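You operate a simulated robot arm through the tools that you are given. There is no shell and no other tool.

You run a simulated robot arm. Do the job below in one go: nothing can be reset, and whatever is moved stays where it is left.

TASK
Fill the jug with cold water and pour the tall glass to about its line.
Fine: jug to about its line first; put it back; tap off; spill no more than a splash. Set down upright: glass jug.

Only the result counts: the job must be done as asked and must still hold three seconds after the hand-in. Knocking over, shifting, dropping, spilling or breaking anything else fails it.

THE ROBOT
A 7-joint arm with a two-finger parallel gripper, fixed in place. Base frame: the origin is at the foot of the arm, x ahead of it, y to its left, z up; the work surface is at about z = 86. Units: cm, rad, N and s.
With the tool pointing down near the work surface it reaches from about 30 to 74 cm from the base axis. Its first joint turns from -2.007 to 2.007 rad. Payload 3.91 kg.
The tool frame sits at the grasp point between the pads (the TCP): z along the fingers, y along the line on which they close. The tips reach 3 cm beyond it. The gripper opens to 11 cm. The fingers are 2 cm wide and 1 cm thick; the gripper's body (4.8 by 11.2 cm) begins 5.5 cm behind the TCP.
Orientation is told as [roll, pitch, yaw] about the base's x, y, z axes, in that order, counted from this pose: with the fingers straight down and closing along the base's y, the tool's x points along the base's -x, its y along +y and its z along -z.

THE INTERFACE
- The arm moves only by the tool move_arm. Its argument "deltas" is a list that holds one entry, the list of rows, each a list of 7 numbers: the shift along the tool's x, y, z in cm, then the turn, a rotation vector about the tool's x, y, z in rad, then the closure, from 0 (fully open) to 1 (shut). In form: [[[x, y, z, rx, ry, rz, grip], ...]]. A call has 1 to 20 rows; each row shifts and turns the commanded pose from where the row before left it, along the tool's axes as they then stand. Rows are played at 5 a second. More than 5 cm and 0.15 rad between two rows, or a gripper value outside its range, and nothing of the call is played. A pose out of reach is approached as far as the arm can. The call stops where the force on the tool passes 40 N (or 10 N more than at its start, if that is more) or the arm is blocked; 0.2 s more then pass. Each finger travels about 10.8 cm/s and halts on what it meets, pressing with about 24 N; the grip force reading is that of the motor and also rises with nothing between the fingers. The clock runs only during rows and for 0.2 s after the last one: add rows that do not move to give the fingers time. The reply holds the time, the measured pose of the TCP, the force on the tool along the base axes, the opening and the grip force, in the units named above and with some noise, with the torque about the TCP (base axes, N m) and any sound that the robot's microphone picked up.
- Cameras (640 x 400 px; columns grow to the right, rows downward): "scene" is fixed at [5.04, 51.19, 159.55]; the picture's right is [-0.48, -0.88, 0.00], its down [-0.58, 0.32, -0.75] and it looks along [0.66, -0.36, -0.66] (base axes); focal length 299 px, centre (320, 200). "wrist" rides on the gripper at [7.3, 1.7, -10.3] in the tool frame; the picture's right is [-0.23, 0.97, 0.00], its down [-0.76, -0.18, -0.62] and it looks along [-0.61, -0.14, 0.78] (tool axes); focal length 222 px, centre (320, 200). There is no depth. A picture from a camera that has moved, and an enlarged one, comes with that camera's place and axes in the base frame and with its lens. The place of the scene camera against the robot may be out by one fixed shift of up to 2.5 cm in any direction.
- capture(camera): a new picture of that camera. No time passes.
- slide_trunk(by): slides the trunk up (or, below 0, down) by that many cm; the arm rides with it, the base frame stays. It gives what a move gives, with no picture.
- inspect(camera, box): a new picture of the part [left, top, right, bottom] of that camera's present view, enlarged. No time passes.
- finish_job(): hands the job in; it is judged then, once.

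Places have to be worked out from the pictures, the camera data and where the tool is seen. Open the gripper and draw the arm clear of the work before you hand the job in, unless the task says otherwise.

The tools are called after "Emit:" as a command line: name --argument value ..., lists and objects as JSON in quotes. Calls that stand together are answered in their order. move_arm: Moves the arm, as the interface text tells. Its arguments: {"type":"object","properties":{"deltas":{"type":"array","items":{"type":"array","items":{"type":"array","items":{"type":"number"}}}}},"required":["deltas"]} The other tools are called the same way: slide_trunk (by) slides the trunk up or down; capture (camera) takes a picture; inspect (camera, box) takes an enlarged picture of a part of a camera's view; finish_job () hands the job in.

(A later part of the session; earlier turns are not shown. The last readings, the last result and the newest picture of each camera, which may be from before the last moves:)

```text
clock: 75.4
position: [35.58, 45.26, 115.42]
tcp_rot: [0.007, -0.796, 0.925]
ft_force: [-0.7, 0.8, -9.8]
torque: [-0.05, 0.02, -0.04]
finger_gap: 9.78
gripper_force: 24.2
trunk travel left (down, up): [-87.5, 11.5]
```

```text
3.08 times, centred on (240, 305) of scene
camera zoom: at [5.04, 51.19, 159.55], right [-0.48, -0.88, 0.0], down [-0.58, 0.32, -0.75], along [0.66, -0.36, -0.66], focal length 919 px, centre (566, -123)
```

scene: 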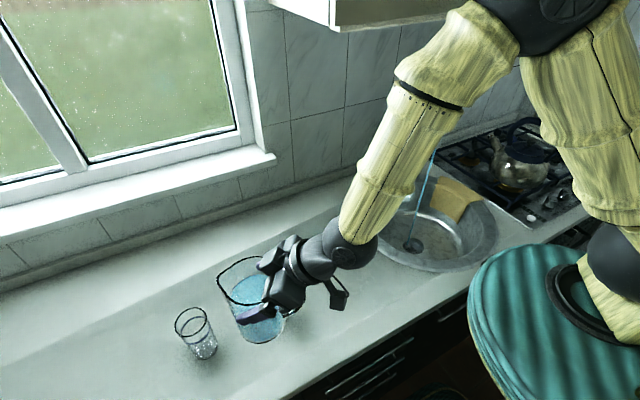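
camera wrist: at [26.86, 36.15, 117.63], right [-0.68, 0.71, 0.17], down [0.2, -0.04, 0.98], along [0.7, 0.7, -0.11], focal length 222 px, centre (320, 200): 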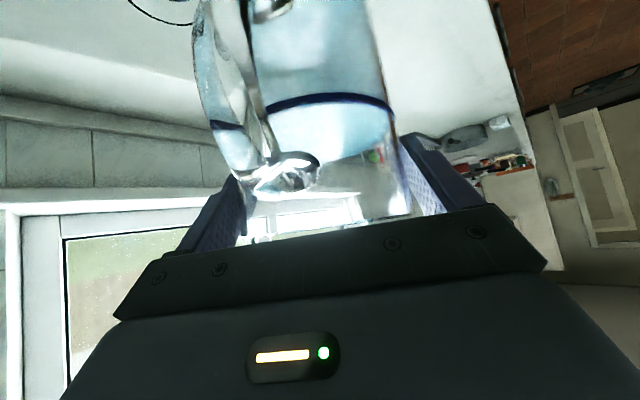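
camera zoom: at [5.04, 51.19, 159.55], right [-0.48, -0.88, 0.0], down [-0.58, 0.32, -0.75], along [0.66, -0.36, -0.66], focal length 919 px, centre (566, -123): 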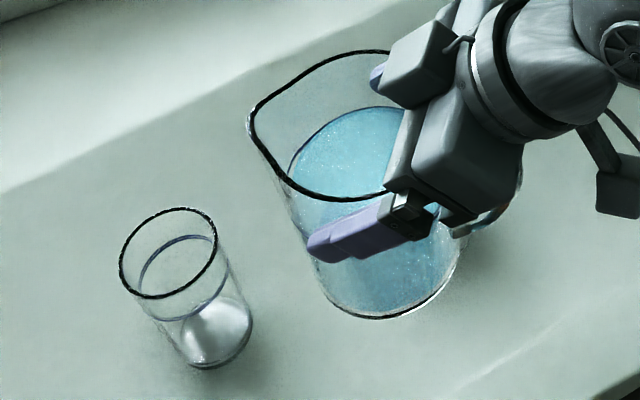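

The scene calibration is rough, so I yaw the jug aside by 0.55 rad so that the wrist camera can see the tall glass past it.

Emit:
move_arm --deltas '[[[0, 0, 0, 0.098, 0, 0.0965, 0.6], [0, 0, 0, 0.098, 0, 0.0965, 0.6], [0, 0, 0, 0.098, 0, 0.0965, 0.6], [0, 0, 0, 0.098, 0, 0.0965, 0.6], [0, 0, 0, 0, 0, 0, 0.6], [0, 0, 0, 0, 0, 0, 0.6]]]'

Emit:
capture --camera "wrist"

```text
clock: 76.8
position: [35.68, 45.3, 115.34]
tcp_rot: [0.01, -0.794, 0.375]
ft_force: [-0.1, -0.3, -10.6]
torque: [-0.02, 0.04, -0.01]
finger_gap: 9.79
gripper_force: 24.1
trunk travel left (down, up): [-87.5, 11.5]
```

```text
taken
camera wrist: at [23.47, 42.14, 117.65], right [-0.21, 0.96, 0.17], down [0.15, -0.14, 0.98], along [0.97, 0.23, -0.12], focal length 222 px, centre (320, 200)
```

wrist: 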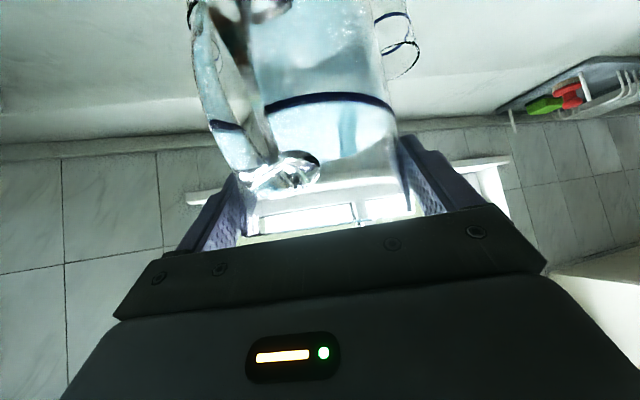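

The tall glass peeks out beside the jug. I yaw a bit more for a full view.

Emit:
move_arm --deltas '[[[0, 0, 0, 0.09, 0, 0.0886, 0.6], [0, 0, 0, 0.09, 0, 0.0886, 0.6], [0, 0, 0, 0, 0, 0, 0.6], [0, 0, 0, 0, 0, 0, 0.6]]]'

Emit:
inspect --camera "wrist" --box '[360, 0, 520, 120]'

```text
clock: 77.8
position: [35.59, 45.06, 115.57]
tcp_rot: [0.008, -0.791, 0.117]
ft_force: [0.5, 0.0, -9.1]
torque: [-0.03, 0.06, -0.01]
finger_gap: 9.8
gripper_force: 24.2
trunk travel left (down, up): [-87.5, 11.5]
```

```text
3.33 times, centred on (440, 60) of wrist
camera zoom: at [23.13, 45.19, 117.67], right [0.04, 0.99, 0.17], down [0.11, -0.17, 0.98], along [0.99, -0.02, -0.12], focal length 740 px, centre (-80, 667)
```

zoom: 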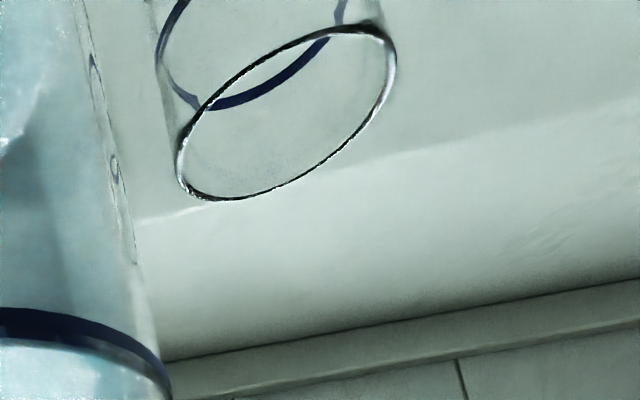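

From this view the glass rim centre comes out at about (45.3,59.3,99.4), consistent with the first estimate. I yaw back toward it and pre-tilt the jug by about 0.5 rad, which is still below pouring angle.

Emit:
move_arm --deltas '[[[0, 0, 0, -0.0958, 0, -0.0945, 0.6], [0, 0, 0, -0.0958, 0, -0.0945, 0.6], [0, 0, 0, -0.0958, 0, -0.0945, 0.6], [0, 0, 0, -0.0958, 0, -0.0945, 0.6], [0, 0, 0, -0.0958, 0, -0.0945, 0.6], [0, 0, 0, -0.0958, 0, -0.0945, 0.6], [0, 0, 0, 0, 0.08, 0, 0.6], [0, 0, 0, 0, 0.1, 0, 0.6], [0, 0, 0, 0, 0.1, 0, 0.6], [0, 0, 0, 0, 0.1, 0, 0.6], [0, 0, 0, 0, 0.08, 0, 0.6], [0, 0, 0, 0, 0, 0, 0.6], [0, 0, 0, 0, 0, 0, 0.6]]]'

Emit:
capture --camera "wrist"

Emit:
inspect --camera "scene" --box '[160, 240, 320, 370]'

```text
clock: 80.6
position: [35.58, 45.36, 115.53]
tcp_rot: [0.007, -0.337, 0.932]
ft_force: [-0.8, 0.5, -10.0]
torque: [0.14, -0.14, -0.01]
finger_gap: 9.79
gripper_force: 23.9
trunk travel left (down, up): [-87.5, 11.5]
```

```text
taken
camera wrist: at [28.24, 37.89, 122.91], right [-0.66, 0.75, 0.08], down [0.45, 0.3, 0.84], along [0.61, 0.59, -0.54], focal length 222 px, centre (320, 200)
```

wrist: 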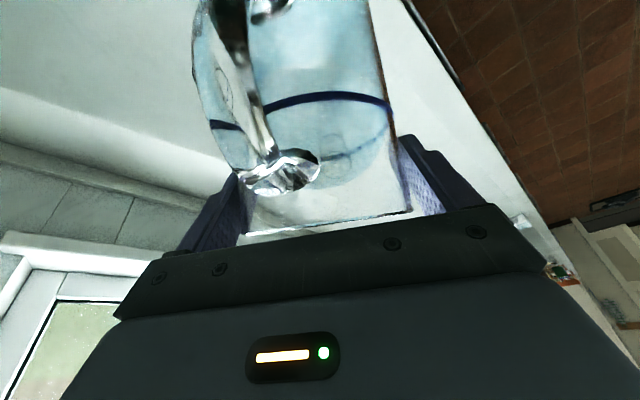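

```text
3.08 times, centred on (240, 305) of scene
camera zoom: at [5.04, 51.19, 159.55], right [-0.48, -0.88, 0.0], down [-0.58, 0.32, -0.75], along [0.66, -0.36, -0.66], focal length 919 px, centre (566, -123)
```

zoom: 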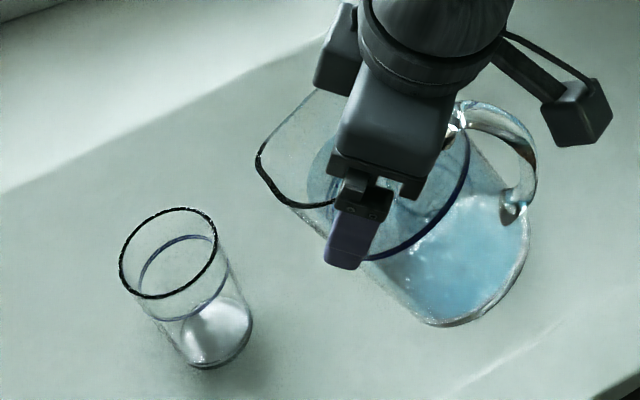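

Jug tilt is about 26° with the spout well clear. I bring the spout over the near half of the tall glass, a few cm above its rim.

Emit:
move_arm --deltas '[[[-1.04, -0.05, 2.0, 0, 0, 0, 0.6], [-1.04, -0.05, 2.8, 0, 0, 0, 0.6], [-1.04, -0.05, 2.8, 0, 0, 0, 0.6], [-1.04, -0.05, 2.8, 0, 0, 0, 0.6], [-1.04, -0.05, 2.0, 0, 0, 0, 0.6], [0, 0, 0, 0, 0, 0, 0.6], [0, 0, 0, 0, 0, 0, 0.6]]]'

Emit:
inspect --camera "scene" --box '[160, 260, 300, 370]'

Emit:
capture --camera "wrist"

```text
clock: 82.2
position: [41.22, 52.38, 105.46]
tcp_rot: [0.007, -0.336, 0.933]
ft_force: [-0.1, 0.4, -9.9]
torque: [0.18, -0.12, 0.01]
finger_gap: 9.81
gripper_force: 24.0
trunk travel left (down, up): [-87.5, 11.5]
```

```text
3.64 times, centred on (230, 315) of scene
camera zoom: at [5.04, 51.19, 159.55], right [-0.48, -0.88, 0.0], down [-0.58, 0.32, -0.75], along [0.66, -0.36, -0.66], focal length 1086 px, centre (647, -218)
```

zoom: 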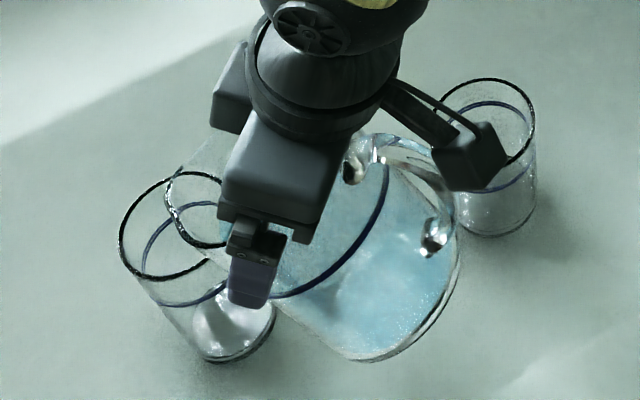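

```text
taken
camera wrist: at [33.83, 45.07, 112.89], right [-0.66, 0.75, 0.08], down [0.45, 0.31, 0.84], along [0.6, 0.59, -0.54], focal length 222 px, centre (320, 200)
```

wrist: 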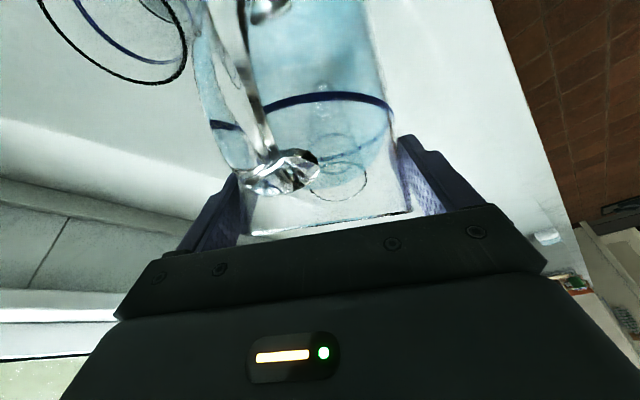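

The spout tip is about 1.3 cm short of the glass centre, aligned sideways and 5 cm above the rim. I tilt on toward the pouring angle in small steps.

Emit:
move_arm --deltas '[[[-0.15, 0, 0.0, 0, 0.05, 0, 0.6], [-0.15, 0, 0.0, 0, 0.05, 0, 0.6], [-0.15, 0, 0.0, 0, 0.05, 0, 0.6], [-0.15, 0, 0.0, 0, 0.05, 0, 0.6], [0, 0, 0, 0, 0, 0, 0.6]]]'

Emit:
inspect --camera "scene" --box '[160, 260, 300, 370]'

Emit:
capture --camera "wrist"

```text
clock: 83.4
position: [41.58, 52.79, 105.75]
tcp_rot: [0.006, -0.135, 0.932]
ft_force: [-1.0, -0.3, -9.4]
torque: [0.19, -0.15, 0.02]
finger_gap: 9.23
gripper_force: 24.2
trunk travel left (down, up): [-87.5, 11.5]
```

```text
3.64 times, centred on (230, 315) of scene
camera zoom: at [5.04, 51.19, 159.55], right [-0.48, -0.88, 0.0], down [-0.58, 0.32, -0.75], along [0.66, -0.36, -0.66], focal length 1086 px, centre (647, -218)
```

zoom: 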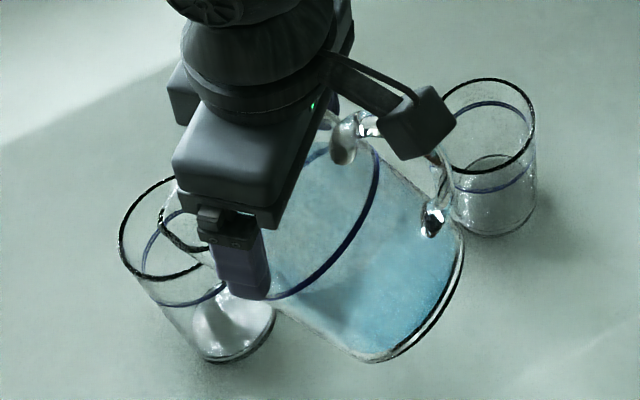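

```text
taken
camera wrist: at [35.16, 46.77, 114.99], right [-0.65, 0.76, 0.04], down [0.54, 0.43, 0.72], along [0.53, 0.49, -0.69], focal length 222 px, centre (320, 200)
```

wrist: 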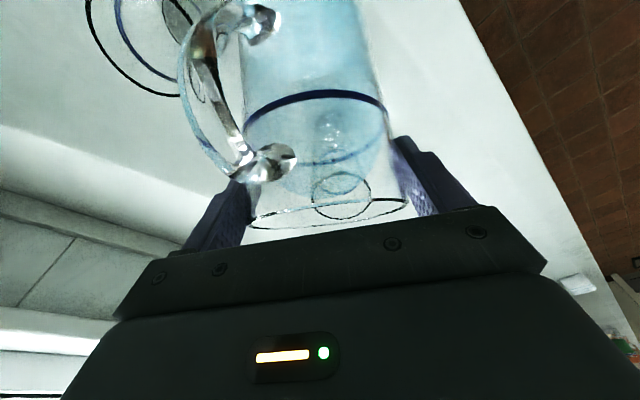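

The finger gap fell from 9.8 to 9.2 cm, so the jug is slipping in the grip. I look closely before doing anything else.

Emit:
inspect --camera "wrist" --box '[170, 0, 450, 240]'

Emit:
inspect --camera "scene" --box '[190, 270, 280, 365]'

```text
1.67 times, centred on (310, 120) of wrist
camera zoom: at [35.16, 46.77, 114.99], right [-0.65, 0.76, 0.04], down [0.54, 0.43, 0.72], along [0.53, 0.49, -0.69], focal length 370 px, centre (337, 333)
```

zoom: 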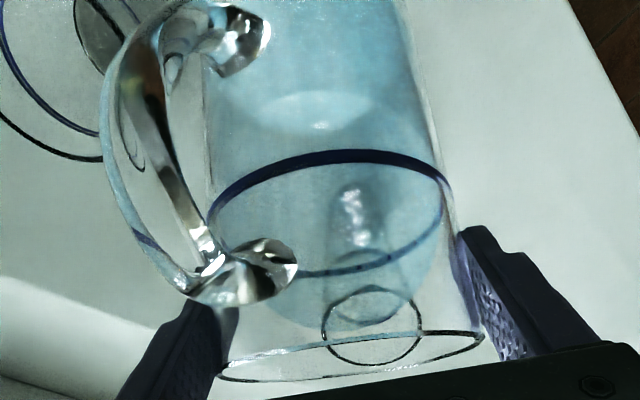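

```text
4.21 times, centred on (235, 318) of scene
camera zoom: at [5.04, 51.19, 159.55], right [-0.48, -0.88, 0.0], down [-0.58, 0.32, -0.75], along [0.66, -0.36, -0.66], focal length 1258 px, centre (678, -295)
```

zoom: 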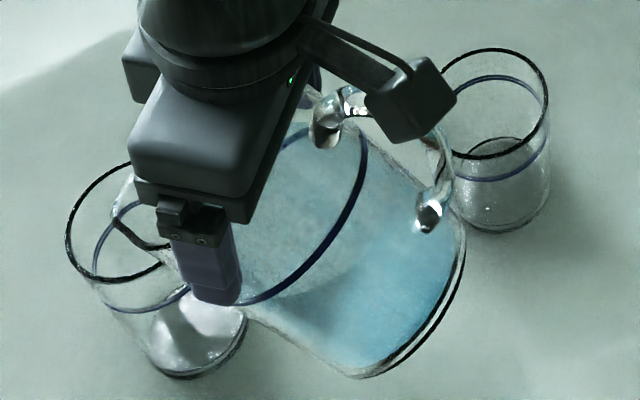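

The jug has slid toward its rim in the grip because its weight hangs well below the grip point. I gently reverse the tilt and back off from the glass to regrasp it lower.

Emit:
move_arm --deltas '[[[0.15, 0, 0, 0, -0.05, 0, 0.7], [0.15, 0, 0, 0, -0.05, 0, 0.7], [0.15, 0, 0, 0, -0.05, 0, 0.7], [0.15, 0, 0, 0, -0.05, 0, 0.7], [0, 0, 0, 0, 0, 0, 0.7]]]'

Emit:
inspect --camera "wrist" --box '[170, 0, 450, 240]'

Emit:
inspect --camera "scene" --box '[190, 270, 280, 365]'

```text
clock: 84.6
position: [41.07, 52.27, 105.6]
tcp_rot: [0.004, -0.337, 0.931]
ft_force: [-0.5, -1.0, -10.2]
torque: [0.07, -0.05, -0.02]
finger_gap: 9.24
gripper_force: 23.8
trunk travel left (down, up): [-87.5, 11.5]
```

```text
1.67 times, centred on (310, 120) of wrist
camera zoom: at [33.78, 44.99, 112.97], right [-0.65, 0.75, 0.08], down [0.45, 0.3, 0.84], along [0.61, 0.59, -0.54], focal length 370 px, centre (337, 333)
```

zoom: 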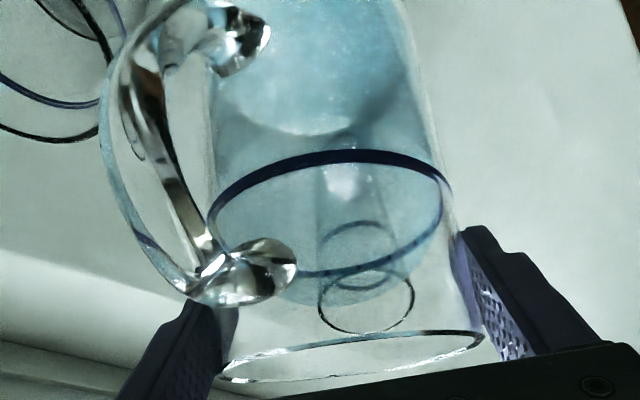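

```text
4.21 times, centred on (235, 318) of scene
camera zoom: at [5.04, 51.19, 159.55], right [-0.48, -0.88, 0.0], down [-0.58, 0.32, -0.75], along [0.66, -0.36, -0.66], focal length 1258 px, centre (678, -295)
```

zoom: 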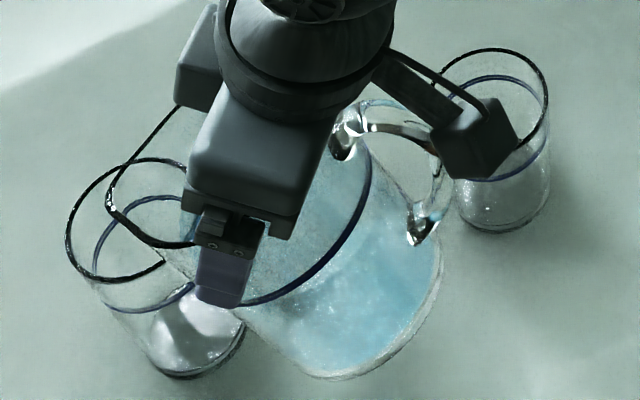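

The grip is stable again with a new seating (gap 9.24). I retreat from the glass up and back, then restore the jug upright.

Emit:
move_arm --deltas '[[[0.6, 0.03, -1.4, 0, 0, 0, 0.7], [1.04, 0.05, -2.6, 0, 0, 0, 0.7], [1.04, 0.05, -2.6, 0, 0, 0, 0.7], [1.04, 0.05, -2.6, 0, 0, 0, 0.7], [1.04, 0.05, -2.4, 0, 0, 0, 0.7], [0, 0, 0, 0, -0.06, 0, 0.7], [0, 0, 0, 0, -0.08, 0, 0.7], [0, 0, 0, 0, -0.08, 0, 0.7], [0, 0, 0, 0, -0.08, 0, 0.7], [0, 0, 0, 0, -0.08, 0, 0.7], [0, 0, 0, 0, -0.077, 0, 0.7], [0, 0, 0, 0, 0, 0, 0.7]]]'

Emit:
capture --camera "wrist"

Emit:
inspect --camera "scene" --box '[160, 240, 320, 370]'

```text
clock: 87.2
position: [35.89, 45.63, 114.93]
tcp_rot: [0.009, -0.794, 0.928]
ft_force: [-0.2, 0.2, -11.0]
torque: [-0.19, 0.1, 0.02]
finger_gap: 9.22
gripper_force: 23.8
trunk travel left (down, up): [-87.5, 11.5]
```

```text
taken
camera wrist: at [27.29, 36.64, 117.07], right [-0.69, 0.71, 0.17], down [0.2, -0.04, 0.98], along [0.7, 0.71, -0.12], focal length 222 px, centre (320, 200)
```

wrist: 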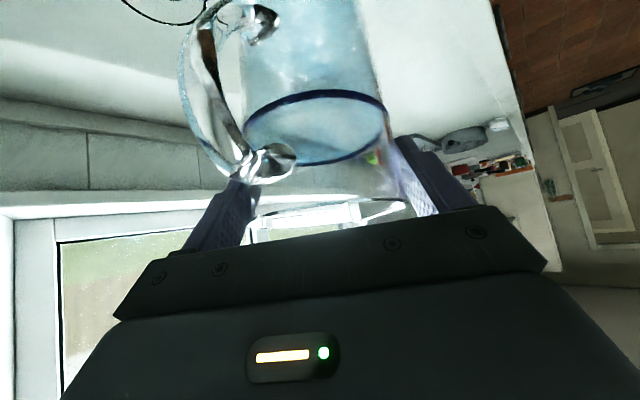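

```text
3.08 times, centred on (240, 305) of scene
camera zoom: at [5.04, 51.19, 159.55], right [-0.48, -0.88, 0.0], down [-0.58, 0.32, -0.75], along [0.66, -0.36, -0.66], focal length 919 px, centre (566, -123)
```

zoom: 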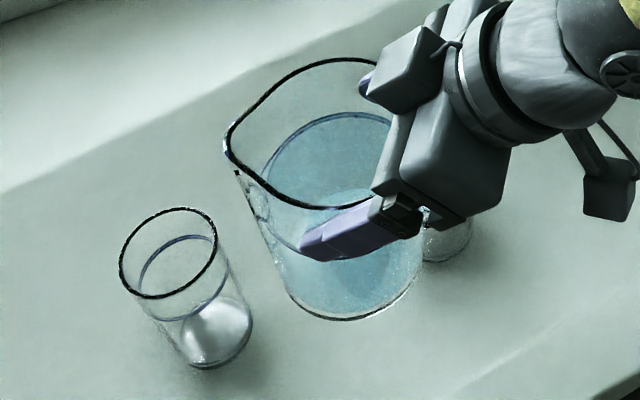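

The jug shifted forward and leans about 0.1 rad in the grip but holds. I level it by tilting the tool +0.1 and carry it slowly back toward its original spot.

Emit:
move_arm --deltas '[[[0, 0, 0, 0, 0.05, 0, 0.7], [0, 0, 0, 0, 0.05, 0, 0.7], [0.3, -1.5, -0.24, 0, 0, 0, 0.7], [0.58, -3.0, -0.48, 0, 0, 0, 0.7], [0.58, -3.2, -0.48, 0, 0, 0, 0.7], [0.58, -3.2, -0.48, 0, 0, 0, 0.7], [0.58, -3.2, -0.48, 0, 0, 0, 0.7], [0.58, -3.2, -0.48, 0, 0, 0, 0.7], [0.58, -3.2, -0.48, 0, 0, 0, 0.7], [0.58, -3.2, -0.48, 0, 0, 0, 0.7], [0.5, -2.5, -0.4, 0, 0, 0, 0.7], [0.2, -1.2, -0.2, 0, 0, 0, 0.7], [0, 0, 0, 0, 0, 0, 0.7]]]'

Emit:
move_arm --deltas '[[[0, 0, 0, 0.05, 0, 0.06, 0.7], [0, 0, 0, 0.0742, 0, 0.0892, 0.7], [0, 0, 0, 0.0742, 0, 0.0892, 0.7], [0, 0, 0, 0.0742, 0, 0.0892, 0.7], [0, 0, 0, 0.0742, 0, 0.0892, 0.7], [0, 0, 0, 0.0742, 0, 0.0892, 0.7], [0, 0, 0, 0.0742, 0, 0.0892, 0.7], [0, 0, 0, 0.0742, 0, 0.0892, 0.7], [0, 0, 0, 0.05, 0, 0.06, 0.7], [0, 0, 0, 0, 0, 0, 0.7]]]'

Emit:
capture --camera "wrist"

Emit:
capture --camera "scene"

```text
clock: 90.0
position: [54.3, 24.22, 114.87]
tcp_rot: [0.006, -0.694, 0.931]
ft_force: [0.0, -0.8, -10.0]
torque: [-0.12, 0.07, 0.01]
finger_gap: 9.25
gripper_force: 24.0
trunk travel left (down, up): [-87.5, 11.5]
```

```text
clock: 92.2
position: [54.18, 24.08, 114.85]
tcp_rot: [0.004, -0.688, -0.04]
ft_force: [-0.1, -0.5, -9.7]
torque: [0.04, 0.12, 0.01]
finger_gap: 9.23
gripper_force: 24.2
trunk travel left (down, up): [-87.5, 11.5]
```

```text
taken
camera wrist: at [42.16, 26.1, 118.22], right [0.21, 0.97, 0.15], down [0.18, -0.19, 0.96], along [0.96, -0.18, -0.22], focal length 222 px, centre (320, 200)
```

wrist: 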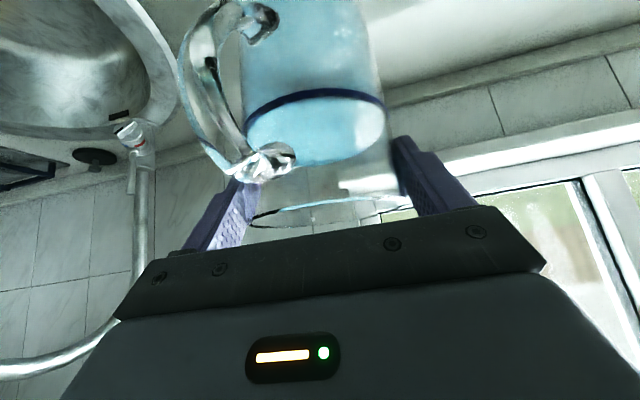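

```text
taken
```

scene: 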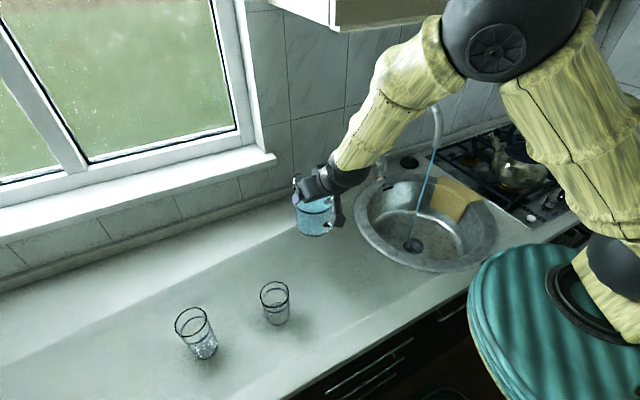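

I zoom in to judge whether the jug is vertical before lowering it.

Emit:
inspect --camera "wrist" --box '[170, 0, 450, 240]'

Emit:
inspect --camera "scene" --box '[270, 160, 370, 250]'

```text
1.67 times, centred on (310, 120) of wrist
camera zoom: at [42.16, 26.1, 118.22], right [0.21, 0.97, 0.15], down [0.18, -0.19, 0.96], along [0.96, -0.18, -0.22], focal length 370 px, centre (337, 333)
```

zoom: 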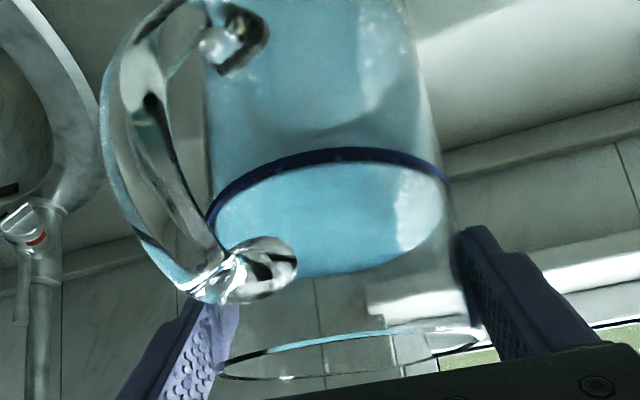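

```text
4.44 times, centred on (320, 205) of scene
camera zoom: at [5.04, 51.19, 159.55], right [-0.48, -0.88, 0.0], down [-0.58, 0.32, -0.75], along [0.66, -0.36, -0.66], focal length 1328 px, centre (320, 178)
```

zoom: 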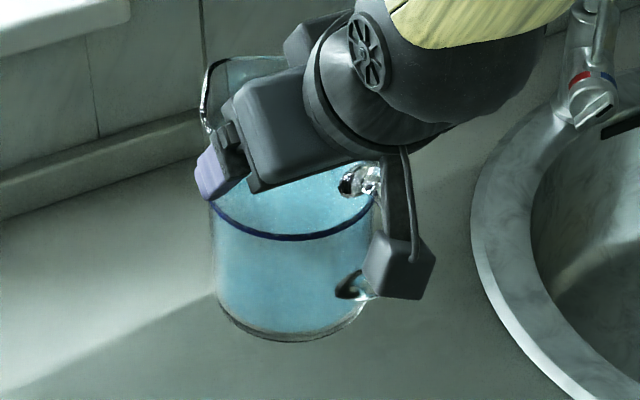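

The jug looks vertical. I lower and bring it back above its original place.

Emit:
move_arm --deltas '[[[1.0, -0.7, 0.8, 0, 0, 0, 0.7], [1.82, -1.22, 1.42, 0, 0, 0, 0.7], [1.82, -1.22, 1.42, 0, 0, 0, 0.7], [1.82, -1.22, 1.42, 0, 0, 0, 0.7], [1.82, -1.22, 1.42, 0, 0, 0, 0.7], [1.82, -1.22, 1.42, 0, 0, 0, 0.7], [0.8, -0.5, 0.62, 0, 0, 0, 0.7], [1.0, -0.08, -0.8, 0, 0, 0, 0.7], [1.68, -0.08, -1.38, 0, 0, 0, 0.7], [1.68, -0.08, -1.38, 0, 0, 0, 0.7], [1.68, -0.08, -1.38, 0, 0, 0, 0.7], [1.68, -0.08, -1.38, 0, 0, 0, 0.7], [0.7, 0, -0.6, 0, 0, 0, 0.7], [0, 0, 0, 0, 0, 0, 0.7], [0, 0, 0, 0, 0, 0, 0.7]]]'

Emit:
capture --camera "wrist"

Emit:
inspect --camera "scene" --box '[310, 200, 430, 310]'

```text
clock: 95.4
position: [39.95, 17.05, 101.29]
tcp_rot: [0.007, -0.691, -0.035]
ft_force: [0.1, -0.5, -9.9]
torque: [0.02, 0.15, 0.03]
finger_gap: 9.24
gripper_force: 23.7
trunk travel left (down, up): [-87.5, 11.5]
```

```text
taken
camera wrist: at [27.98, 18.97, 104.69], right [0.21, 0.97, 0.15], down [0.18, -0.19, 0.96], along [0.96, -0.17, -0.22], focal length 222 px, centre (320, 200)
```

wrist: 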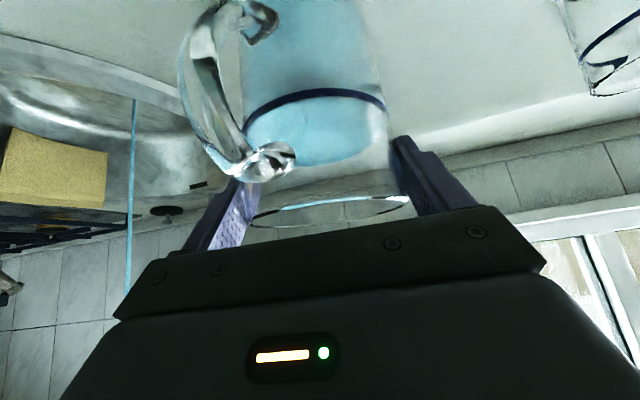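

```text
3.64 times, centred on (370, 255) of scene
camera zoom: at [5.04, 51.19, 159.55], right [-0.48, -0.88, 0.0], down [-0.58, 0.32, -0.75], along [0.66, -0.36, -0.66], focal length 1086 px, centre (138, 0)
```

zoom: 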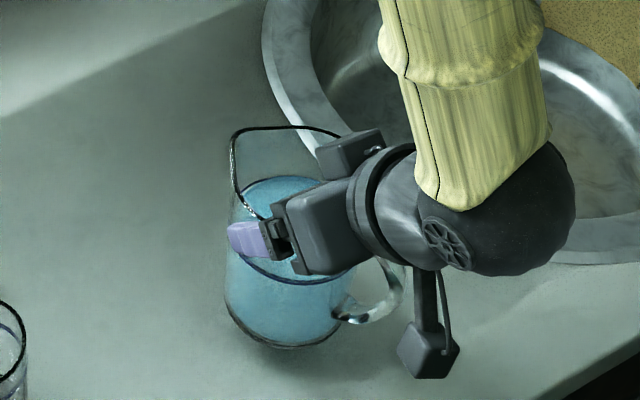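

The jug is above its place. I lower it slowly, watching the vertical force.

Emit:
move_arm --deltas '[[[0.32, 0, 0.39, 0, 0, 0, 0.7], [0.38, 0, 0.46, 0, 0, 0, 0.7], [0.38, 0, 0.46, 0, 0, 0, 0.7], [0.38, 0, 0.46, 0, 0, 0, 0.7], [0.25, 0, 0.31, 0, 0, 0, 0.7], [0, 0, 0, 0, 0, 0, 0.7]]]'

Emit:
move_arm --deltas '[[[0.13, 0, 0.155, 0, 0, 0, 0.7], [0.13, 0, 0.155, 0, 0, 0, 0.7], [0, 0, 0, 0, 0, 0, 0.7]]]'

```text
clock: 96.8
position: [40.0, 16.95, 98.71]
tcp_rot: [0.007, -0.695, -0.039]
ft_force: [-1.8, 3.7, 12.3]
torque: [-0.42, -0.37, -0.04]
finger_gap: 9.21
gripper_force: 24.2
trunk travel left (down, up): [-87.5, 11.5]
```

```text
clock: 97.6
position: [39.77, 16.97, 98.19]
tcp_rot: [0.005, -0.692, -0.036]
ft_force: [-3.4, 7.7, 15.3]
torque: [-0.04, -0.11, 0.07]
finger_gap: 9.2
gripper_force: 23.8
trunk travel left (down, up): [-87.5, 11.5]
```

The base has touched down and is pressed lightly. I check its posture before releasing.

Emit:
inspect --camera "scene" --box '[310, 200, 430, 310]'

Emit:
capture --camera "wrist"

```text
3.64 times, centred on (370, 255) of scene
camera zoom: at [5.04, 51.19, 159.55], right [-0.48, -0.88, 0.0], down [-0.58, 0.32, -0.75], along [0.66, -0.36, -0.66], focal length 1086 px, centre (138, 0)
```

zoom: 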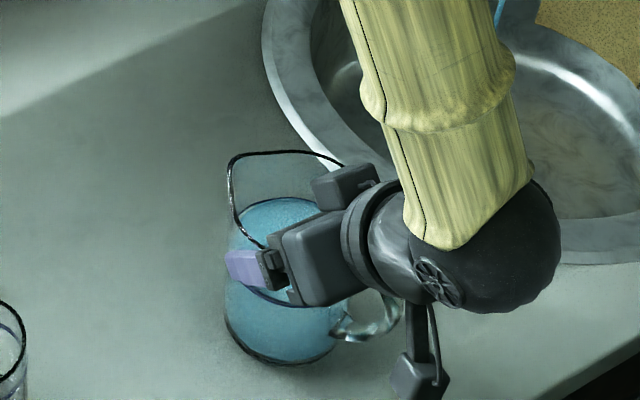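

```text
taken
camera wrist: at [27.88, 19.02, 101.62], right [0.21, 0.97, 0.15], down [0.18, -0.19, 0.97], along [0.96, -0.17, -0.21], focal length 222 px, centre (320, 200)
```

wrist: 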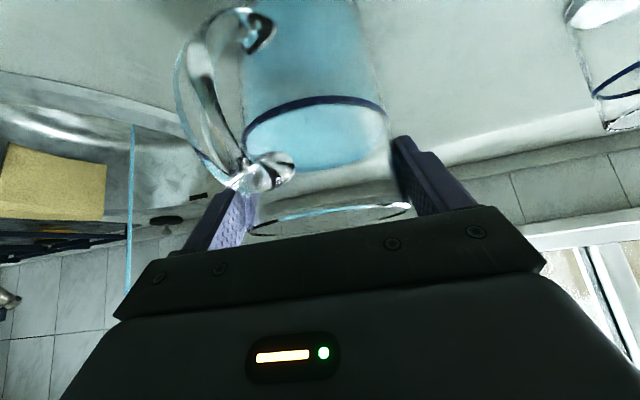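

The jug stands upright on the counter at its place. I release it and look.

Emit:
move_arm --deltas '[[[-0.06, 0, -0.07, 0, 0, 0, 0.7], [0, 0, 0, 0, 0, 0, 0.1], [0, 0, 0, 0, 0, 0, 0], [0, 0, 0, 0, 0, 0, 0]]]'

Emit:
inspect --camera "scene" --box '[310, 200, 430, 310]'

Emit:
capture --camera "wrist"

```text
clock: 98.6
position: [39.94, 16.93, 98.3]
tcp_rot: [0.004, -0.693, -0.037]
ft_force: [0.7, 1.0, 0.0]
torque: [0.0, 0.0, 0.02]
finger_gap: 11.01
gripper_force: 0.1
trunk travel left (down, up): [-87.5, 11.5]
```

```text
3.64 times, centred on (370, 255) of scene
camera zoom: at [5.04, 51.19, 159.55], right [-0.48, -0.88, 0.0], down [-0.58, 0.32, -0.75], along [0.66, -0.36, -0.66], focal length 1086 px, centre (138, 0)
```

zoom: 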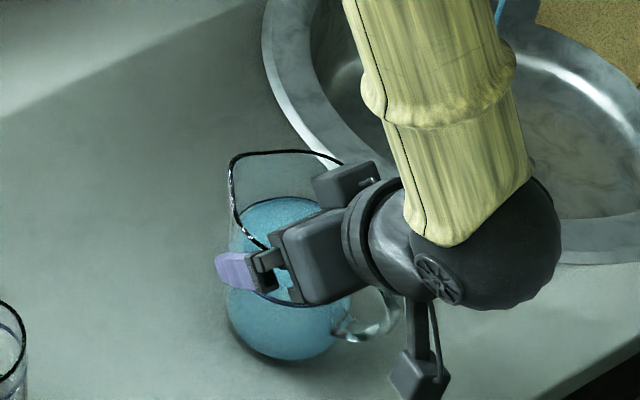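

```text
taken
camera wrist: at [27.96, 18.91, 101.69], right [0.21, 0.97, 0.15], down [0.18, -0.19, 0.96], along [0.96, -0.17, -0.22], focal length 222 px, centre (320, 200)
```

wrist: 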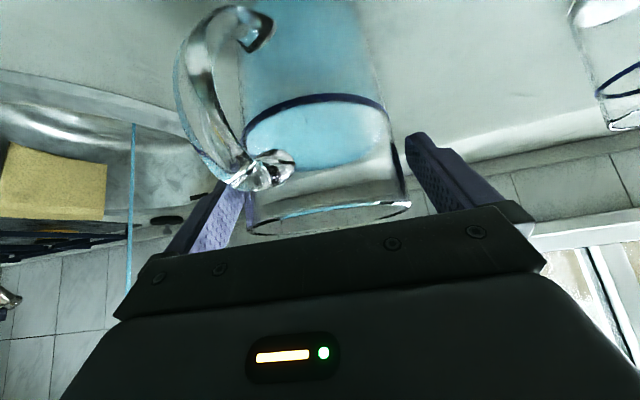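

The jug stands on its own. I raise the hand clear of it to re-measure its place and orientation for a lower, firmer grip.

Emit:
move_arm --deltas '[[[-0.6, 0, -0.75, 0, 0, 0, 0], [-1.3, 0, -1.55, 0, 0, 0, 0], [-1.6, 0, -1.93, 0, 0, 0, 0], [-1.6, 0, -1.93, 0, 0, 0, 0], [0, 0, 0, 0, 0, 0, 0], [0, 0, 0, 0, 0, 0, 0]]]'

Emit:
capture --camera "wrist"

Emit:
inspect --camera "scene" --box '[310, 200, 430, 310]'

```text
clock: 100.0
position: [39.98, 17.03, 106.12]
tcp_rot: [0.004, -0.691, -0.038]
ft_force: [-0.1, -0.2, -0.3]
torque: [0.0, -0.01, -0.01]
finger_gap: 11.03
gripper_force: 0.1
trunk travel left (down, up): [-87.5, 11.5]
```

```text
taken
camera wrist: at [28.05, 19.12, 109.6], right [0.21, 0.97, 0.15], down [0.18, -0.19, 0.96], along [0.96, -0.17, -0.22], focal length 222 px, centre (320, 200)
```

wrist: 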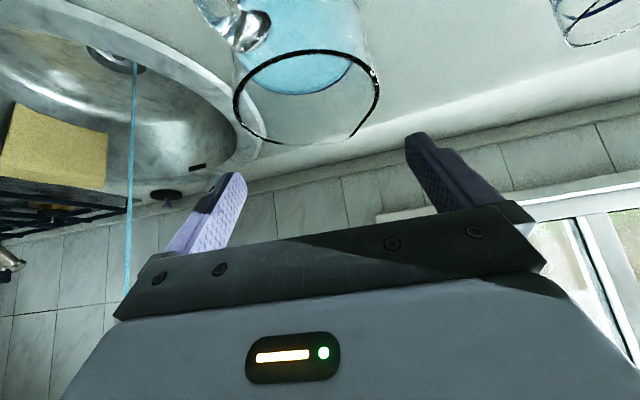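

```text
3.64 times, centred on (370, 255) of scene
camera zoom: at [5.04, 51.19, 159.55], right [-0.48, -0.88, 0.0], down [-0.58, 0.32, -0.75], along [0.66, -0.36, -0.66], focal length 1086 px, centre (138, 0)
```

zoom: 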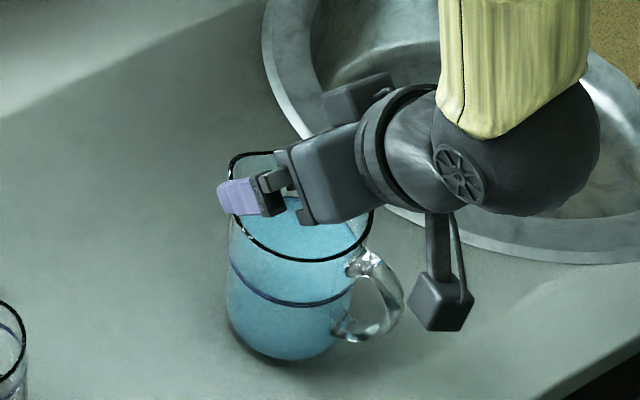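

I zoom in on the rim from here to fix the jug's centre and spout direction.

Emit:
inspect --camera "wrist" --box '[190, 0, 410, 160]'

```text
2.50 times, centred on (300, 80) of wrist
camera zoom: at [28.05, 19.12, 109.6], right [0.21, 0.97, 0.15], down [0.18, -0.19, 0.96], along [0.96, -0.17, -0.22], focal length 555 px, centre (370, 500)
```

zoom: 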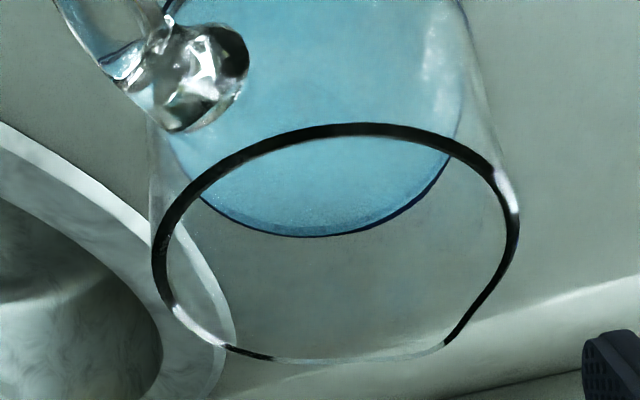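

The jug centre is about (41.95,16.7), and its spout now points about 0.41 rad to the left. Last time I gripped high and behind the axis, so I'll regrip with the hand square to the spout and about 2.5 cm lower.

Emit:
move_arm --deltas '[[[0, 0, 0, -0.0949, 0, -0.1149, 0], [0, 0, 0, -0.0949, 0, -0.1149, 0], [0, 0, 0, -0.0949, 0, -0.1149, 0], [0, 0, 0, 0, -0.091, 0, 0], [0, 0, 0, 0, -0.091, 0, 0], [0, 0, 0, 0, 0, 0, 0], [0, 0, 0, 0, 0, 0, 0]]]'

Emit:
capture --camera "wrist"

```text
clock: 101.6
position: [43.35, 19.05, 105.08]
tcp_rot: [0.005, -0.876, 0.409]
ft_force: [0.3, 0.5, -0.5]
torque: [0.02, -0.03, 0.02]
finger_gap: 11.0
gripper_force: 0.1
out of reach, approached as far as the arm can: row 1, 2, 3, 4, 5
trunk travel left (down, up): [-87.5, 11.5]
```

```text
taken
camera wrist: at [31.18, 15.4, 106.21], right [-0.26, 0.95, 0.18], down [0.08, -0.16, 0.98], along [0.96, 0.27, -0.04], focal length 222 px, centre (320, 200)
```

wrist: 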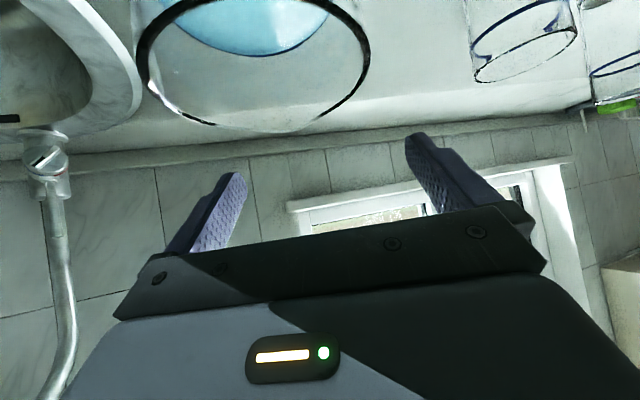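

Still at the inner reach limit here, so I slide the trunk up to give the arm more room below it.

Emit:
slide_trunk --by 11

Emit:
move_arm --deltas '[[[0, 0, 0, 0, 0, 0, 0]]]'

```text
clock: 103.0
position: [43.25, 19.08, 116.19]
tcp_rot: [0.006, -0.873, 0.407]
ft_force: [0.5, -0.1, 0.8]
torque: [0.0, 0.01, 0.0]
finger_gap: 11.04
gripper_force: 0.1
trunk travel left (down, up): [-98.5, 0.5]
```

```text
clock: 103.4
position: [43.26, 19.05, 116.06]
tcp_rot: [0.005, -0.875, 0.41]
ft_force: [0.0, -0.1, -0.3]
torque: [0.04, 0.03, 0.01]
finger_gap: 11.0
gripper_force: 0.2
trunk travel left (down, up): [-98.5, 0.5]
```

Now I descend first and then draw back behind the jug's axis, still above the rim.

Emit:
move_arm --deltas '[[[2.56, 0, 2.14, 0, 0, 0, 0], [2.56, 0, 2.14, 0, 0, 0, 0], [2.56, 0, 2.14, 0, 0, 0, 0], [1.16, -0.82, -1.4, 0, 0, 0, 0], [1.17, -0.81, -1.39, 0, 0, 0, 0], [0, 0, 0, 0, 0, 0, 0], [0, 0, 0, 0, 0, 0, 0]]]'

Emit:
capture --camera "wrist"

```text
clock: 105.0
position: [40.62, 16.03, 106.03]
tcp_rot: [0.006, -0.873, 0.407]
ft_force: [-0.2, -0.3, -0.7]
torque: [0.02, 0.0, 0.02]
finger_gap: 10.99
gripper_force: 0.0
trunk travel left (down, up): [-98.5, 0.5]
```

```text
taken
camera wrist: at [28.53, 12.43, 107.13], right [-0.26, 0.95, 0.18], down [0.08, -0.16, 0.98], along [0.96, 0.27, -0.04], focal length 222 px, centre (320, 200)
```

wrist: 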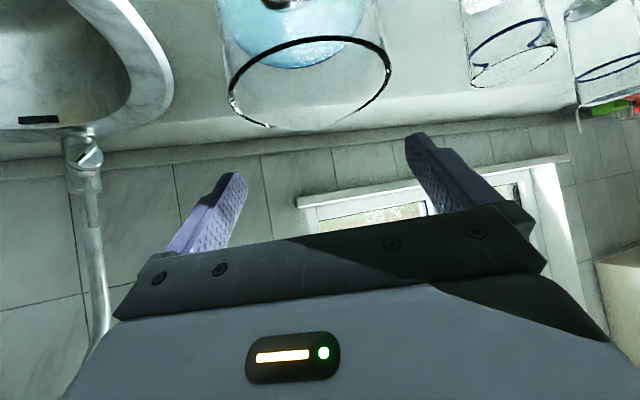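

Reach is fine with the trunk raised. I zoom to verify alignment.

Emit:
inspect --camera "wrist" --box '[200, 0, 420, 140]'

```text
2.86 times, centred on (310, 70) of wrist
camera zoom: at [28.53, 12.43, 107.13], right [-0.26, 0.95, 0.18], down [0.08, -0.16, 0.98], along [0.96, 0.27, -0.04], focal length 635 px, centre (349, 571)
```

zoom: 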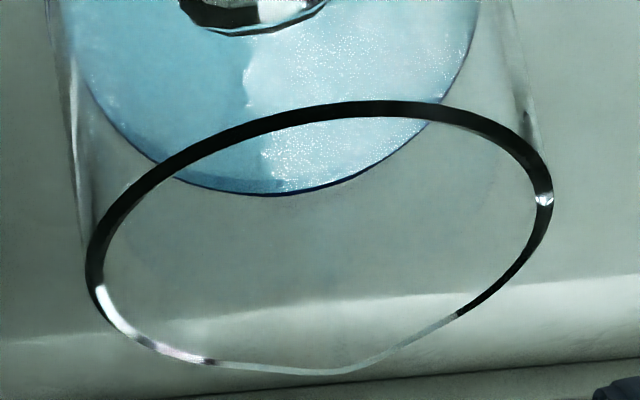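

Axis is 1.4 cm ahead of the tool and centred. I descend around the jug to the lower grip position.

Emit:
move_arm --deltas '[[[0.19, 0.05, -0.23, 0, 0, 0, 0], [1.56, 0, 1.31, 0, 0, 0, 0], [1.56, 0, 1.31, 0, 0, 0, 0], [1.56, 0, 1.31, 0, 0, 0, 0], [1.56, 0, 1.31, 0, 0, 0, 0], [1.2, 0, 1.0, 0, 0, 0, 0], [0.36, 0, 0.3, 0, 0, 0, 0], [0, 0, 0, 0, 0, 0, 0], [0, 0, 0, 0, 0, 0, 0]]]'

Emit:
capture --camera "wrist"

Emit:
inspect --camera "scene" --box '[310, 200, 430, 310]'

```text
clock: 106.8
position: [40.31, 16.06, 96.31]
tcp_rot: [0.008, -0.882, 0.406]
ft_force: [-8.4, -3.6, 41.4]
torque: [-0.64, 2.17, 0.1]
finger_gap: 10.99
gripper_force: 0.0
trunk travel left (down, up): [-98.5, 0.5]
stopped in row 8: the force on the tool passed its limit at 45 N (the readings are from after the stop); the commanded pose is now the measured one
```

```text
taken
camera wrist: at [28.11, 12.4, 97.38], right [-0.26, 0.95, 0.18], down [0.08, -0.17, 0.98], along [0.96, 0.27, -0.03], focal length 222 px, centre (320, 200)
```

wrist: 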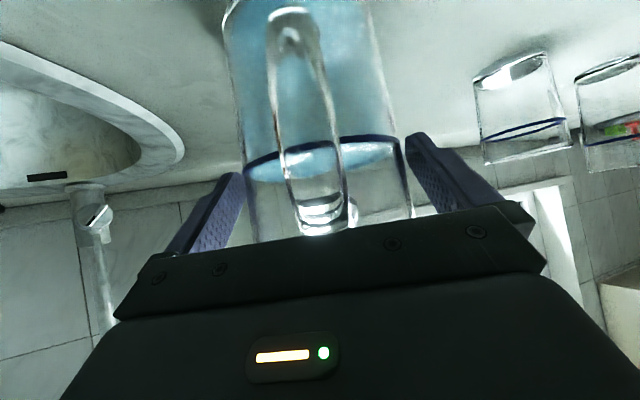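

```text
3.64 times, centred on (370, 255) of scene
camera zoom: at [5.04, 51.19, 159.55], right [-0.48, -0.88, 0.0], down [-0.58, 0.32, -0.75], along [0.66, -0.36, -0.66], focal length 1086 px, centre (138, 0)
```

zoom: 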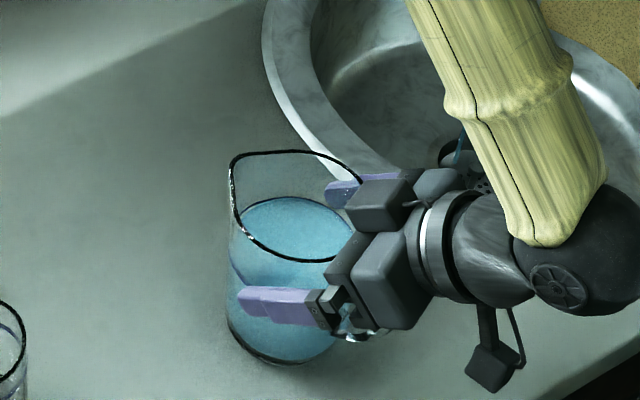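

The palm met the handle top at this tilt. I back up; a steeper tool (30°) lets the fingers lie longer along the wall and grip lower without meeting the handle, so I re-orient to that.

Emit:
move_arm --deltas '[[[-0.6, 0, -0.5, 0, 0, 0, 0], [-1.6, 0, -1.3, 0, 0, 0, 0], [-2.2, 0, -1.85, 0, 0, 0, 0], [-2.2, 0, -1.85, 0, 0, 0, 0], [0, 0, 0, 0, 0.12, 0, 0], [0, 0, 0, 0, 0.12, 0, 0], [0, 0, 0, 0, 0.118, 0, 0], [0, 0, 0, 0, 0, 0, 0], [0, 0, 0, 0, 0, 0, 0]]]'

Emit:
inspect --camera "wrist" --box '[180, 0, 440, 180]'

Emit:
inspect --camera "scene" --box '[310, 200, 430, 310]'

```text
clock: 108.8
position: [40.45, 15.98, 104.53]
tcp_rot: [0.005, -0.519, 0.41]
ft_force: [0.5, -0.2, 0.8]
torque: [-0.01, 0.0, 0.02]
finger_gap: 11.0
gripper_force: 0.1
trunk travel left (down, up): [-98.5, 0.5]
```

```text
2.22 times, centred on (310, 90) of wrist
camera zoom: at [29.35, 12.85, 110.08], right [-0.21, 0.97, 0.12], down [0.4, -0.03, 0.92], along [0.89, 0.24, -0.38], focal length 494 px, centre (342, 444)
```

zoom: 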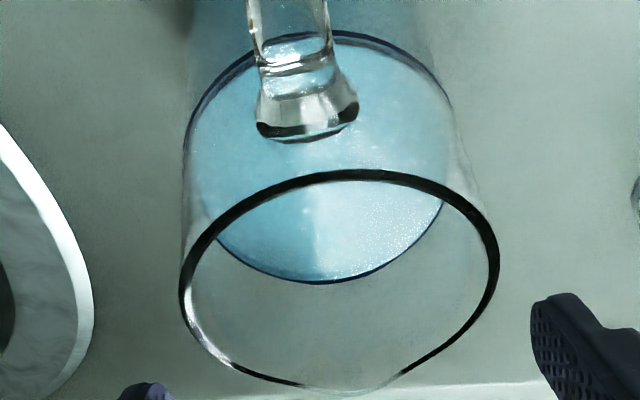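

```text
3.64 times, centred on (370, 255) of scene
camera zoom: at [5.04, 51.19, 159.55], right [-0.48, -0.88, 0.0], down [-0.58, 0.32, -0.75], along [0.66, -0.36, -0.66], focal length 1086 px, centre (138, 0)
```

zoom: 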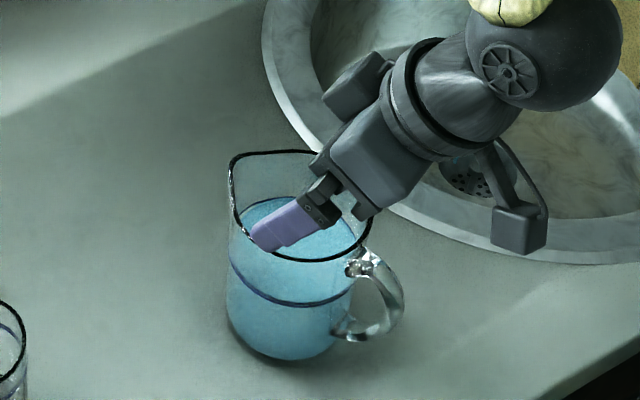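

The centre is 1.5 cm ahead of the tool and sideways centred. I step forward slightly and descend, with fingers along both walls.

Emit:
move_arm --deltas '[[[-0.46, 0.1, 0.26, 0, 0, 0, 0], [1.01, 0, 1.775, 0, 0, 0, 0], [1.01, 0, 1.775, 0, 0, 0, 0], [1.01, 0, 1.775, 0, 0, 0, 0], [0.8, 0, 1.4, 0, 0, 0, 0], [0.21, 0, 0.37, 0, 0, 0, 0], [0, 0, 0, 0, 0, 0, 0]]]'

Emit:
capture --camera "wrist"

Emit:
inspect --camera "scene" --box '[310, 200, 430, 310]'

```text
clock: 110.3
position: [40.89, 16.15, 96.4]
tcp_rot: [0.005, -0.518, 0.41]
ft_force: [0.3, 0.2, 0.0]
torque: [0.0, -0.04, 0.01]
finger_gap: 11.02
gripper_force: 0.1
trunk travel left (down, up): [-98.5, 0.5]
```

```text
taken
camera wrist: at [29.79, 13.19, 101.84], right [-0.21, 0.97, 0.12], down [0.4, -0.03, 0.92], along [0.89, 0.24, -0.38], focal length 222 px, centre (320, 200)
```

wrist: 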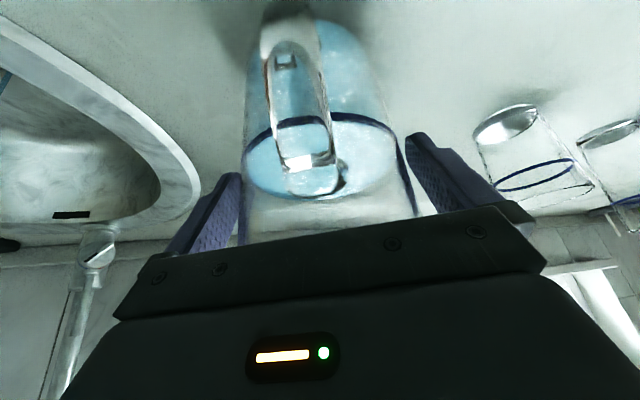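

```text
3.64 times, centred on (370, 255) of scene
camera zoom: at [5.04, 51.19, 159.55], right [-0.48, -0.88, 0.0], down [-0.58, 0.32, -0.75], along [0.66, -0.36, -0.66], focal length 1086 px, centre (138, 0)
```

zoom: 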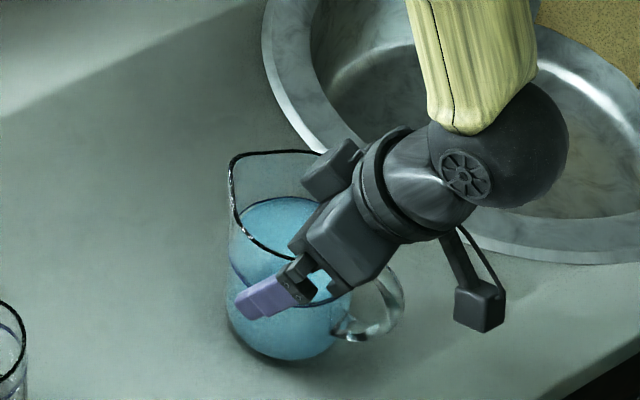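

No contact. I close the grip and lift a little.

Emit:
move_arm --deltas '[[[0, 0, 0, 0, 0, 0, 0.2], [0, 0, 0, 0, 0, 0, 0.4], [0, 0, 0, 0, 0, 0, 0.7], [0, 0, 0, 0, 0, 0, 0.7], [0, 0, 0, 0, 0, 0, 0.7]]]'

Emit:
move_arm --deltas '[[[-0.25, 0, -0.43, 0, 0, 0, 0.7], [-0.5, 0, -0.87, 0, 0, 0, 0.7], [-0.75, 0, -1.3, 0, 0, 0, 0.7], [0, 0, 0, 0, 0, 0, 0.7], [0, 0, 0, 0, 0, 0, 0.7]]]'

Emit:
capture --camera "wrist"

Emit:
inspect --camera "scene" --box '[310, 200, 430, 310]'

```text
clock: 111.5
position: [40.67, 16.33, 96.48]
tcp_rot: [0.005, -0.518, 0.411]
ft_force: [-1.3, 2.6, 0.2]
torque: [0.6, 0.1, 0.1]
finger_gap: 9.81
gripper_force: 24.0
trunk travel left (down, up): [-98.5, 0.5]
```

```text
clock: 112.8
position: [40.86, 16.3, 99.39]
tcp_rot: [0.005, -0.518, 0.408]
ft_force: [-1.1, -1.0, -10.1]
torque: [-0.04, 0.05, 0.02]
finger_gap: 9.78
gripper_force: 23.9
trunk travel left (down, up): [-98.5, 0.5]
```

```text
taken
camera wrist: at [29.83, 13.22, 104.82], right [-0.21, 0.97, 0.12], down [0.4, -0.03, 0.92], along [0.89, 0.24, -0.38], focal length 222 px, centre (320, 200)
```

wrist: 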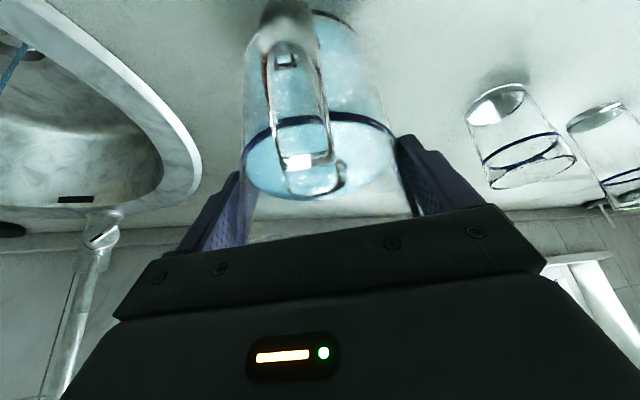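

```text
3.64 times, centred on (370, 255) of scene
camera zoom: at [5.04, 51.19, 159.55], right [-0.48, -0.88, 0.0], down [-0.58, 0.32, -0.75], along [0.66, -0.36, -0.66], focal length 1086 px, centre (138, 0)
```

zoom: 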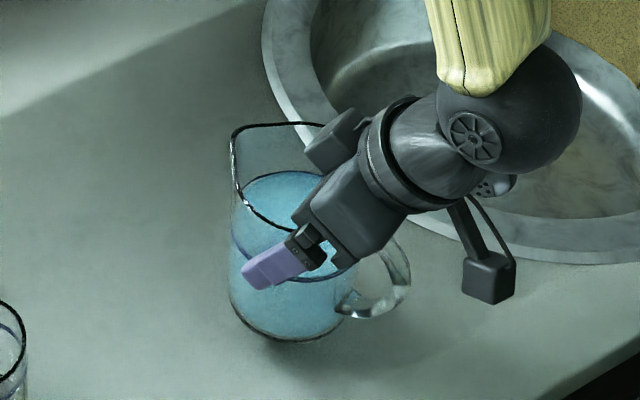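

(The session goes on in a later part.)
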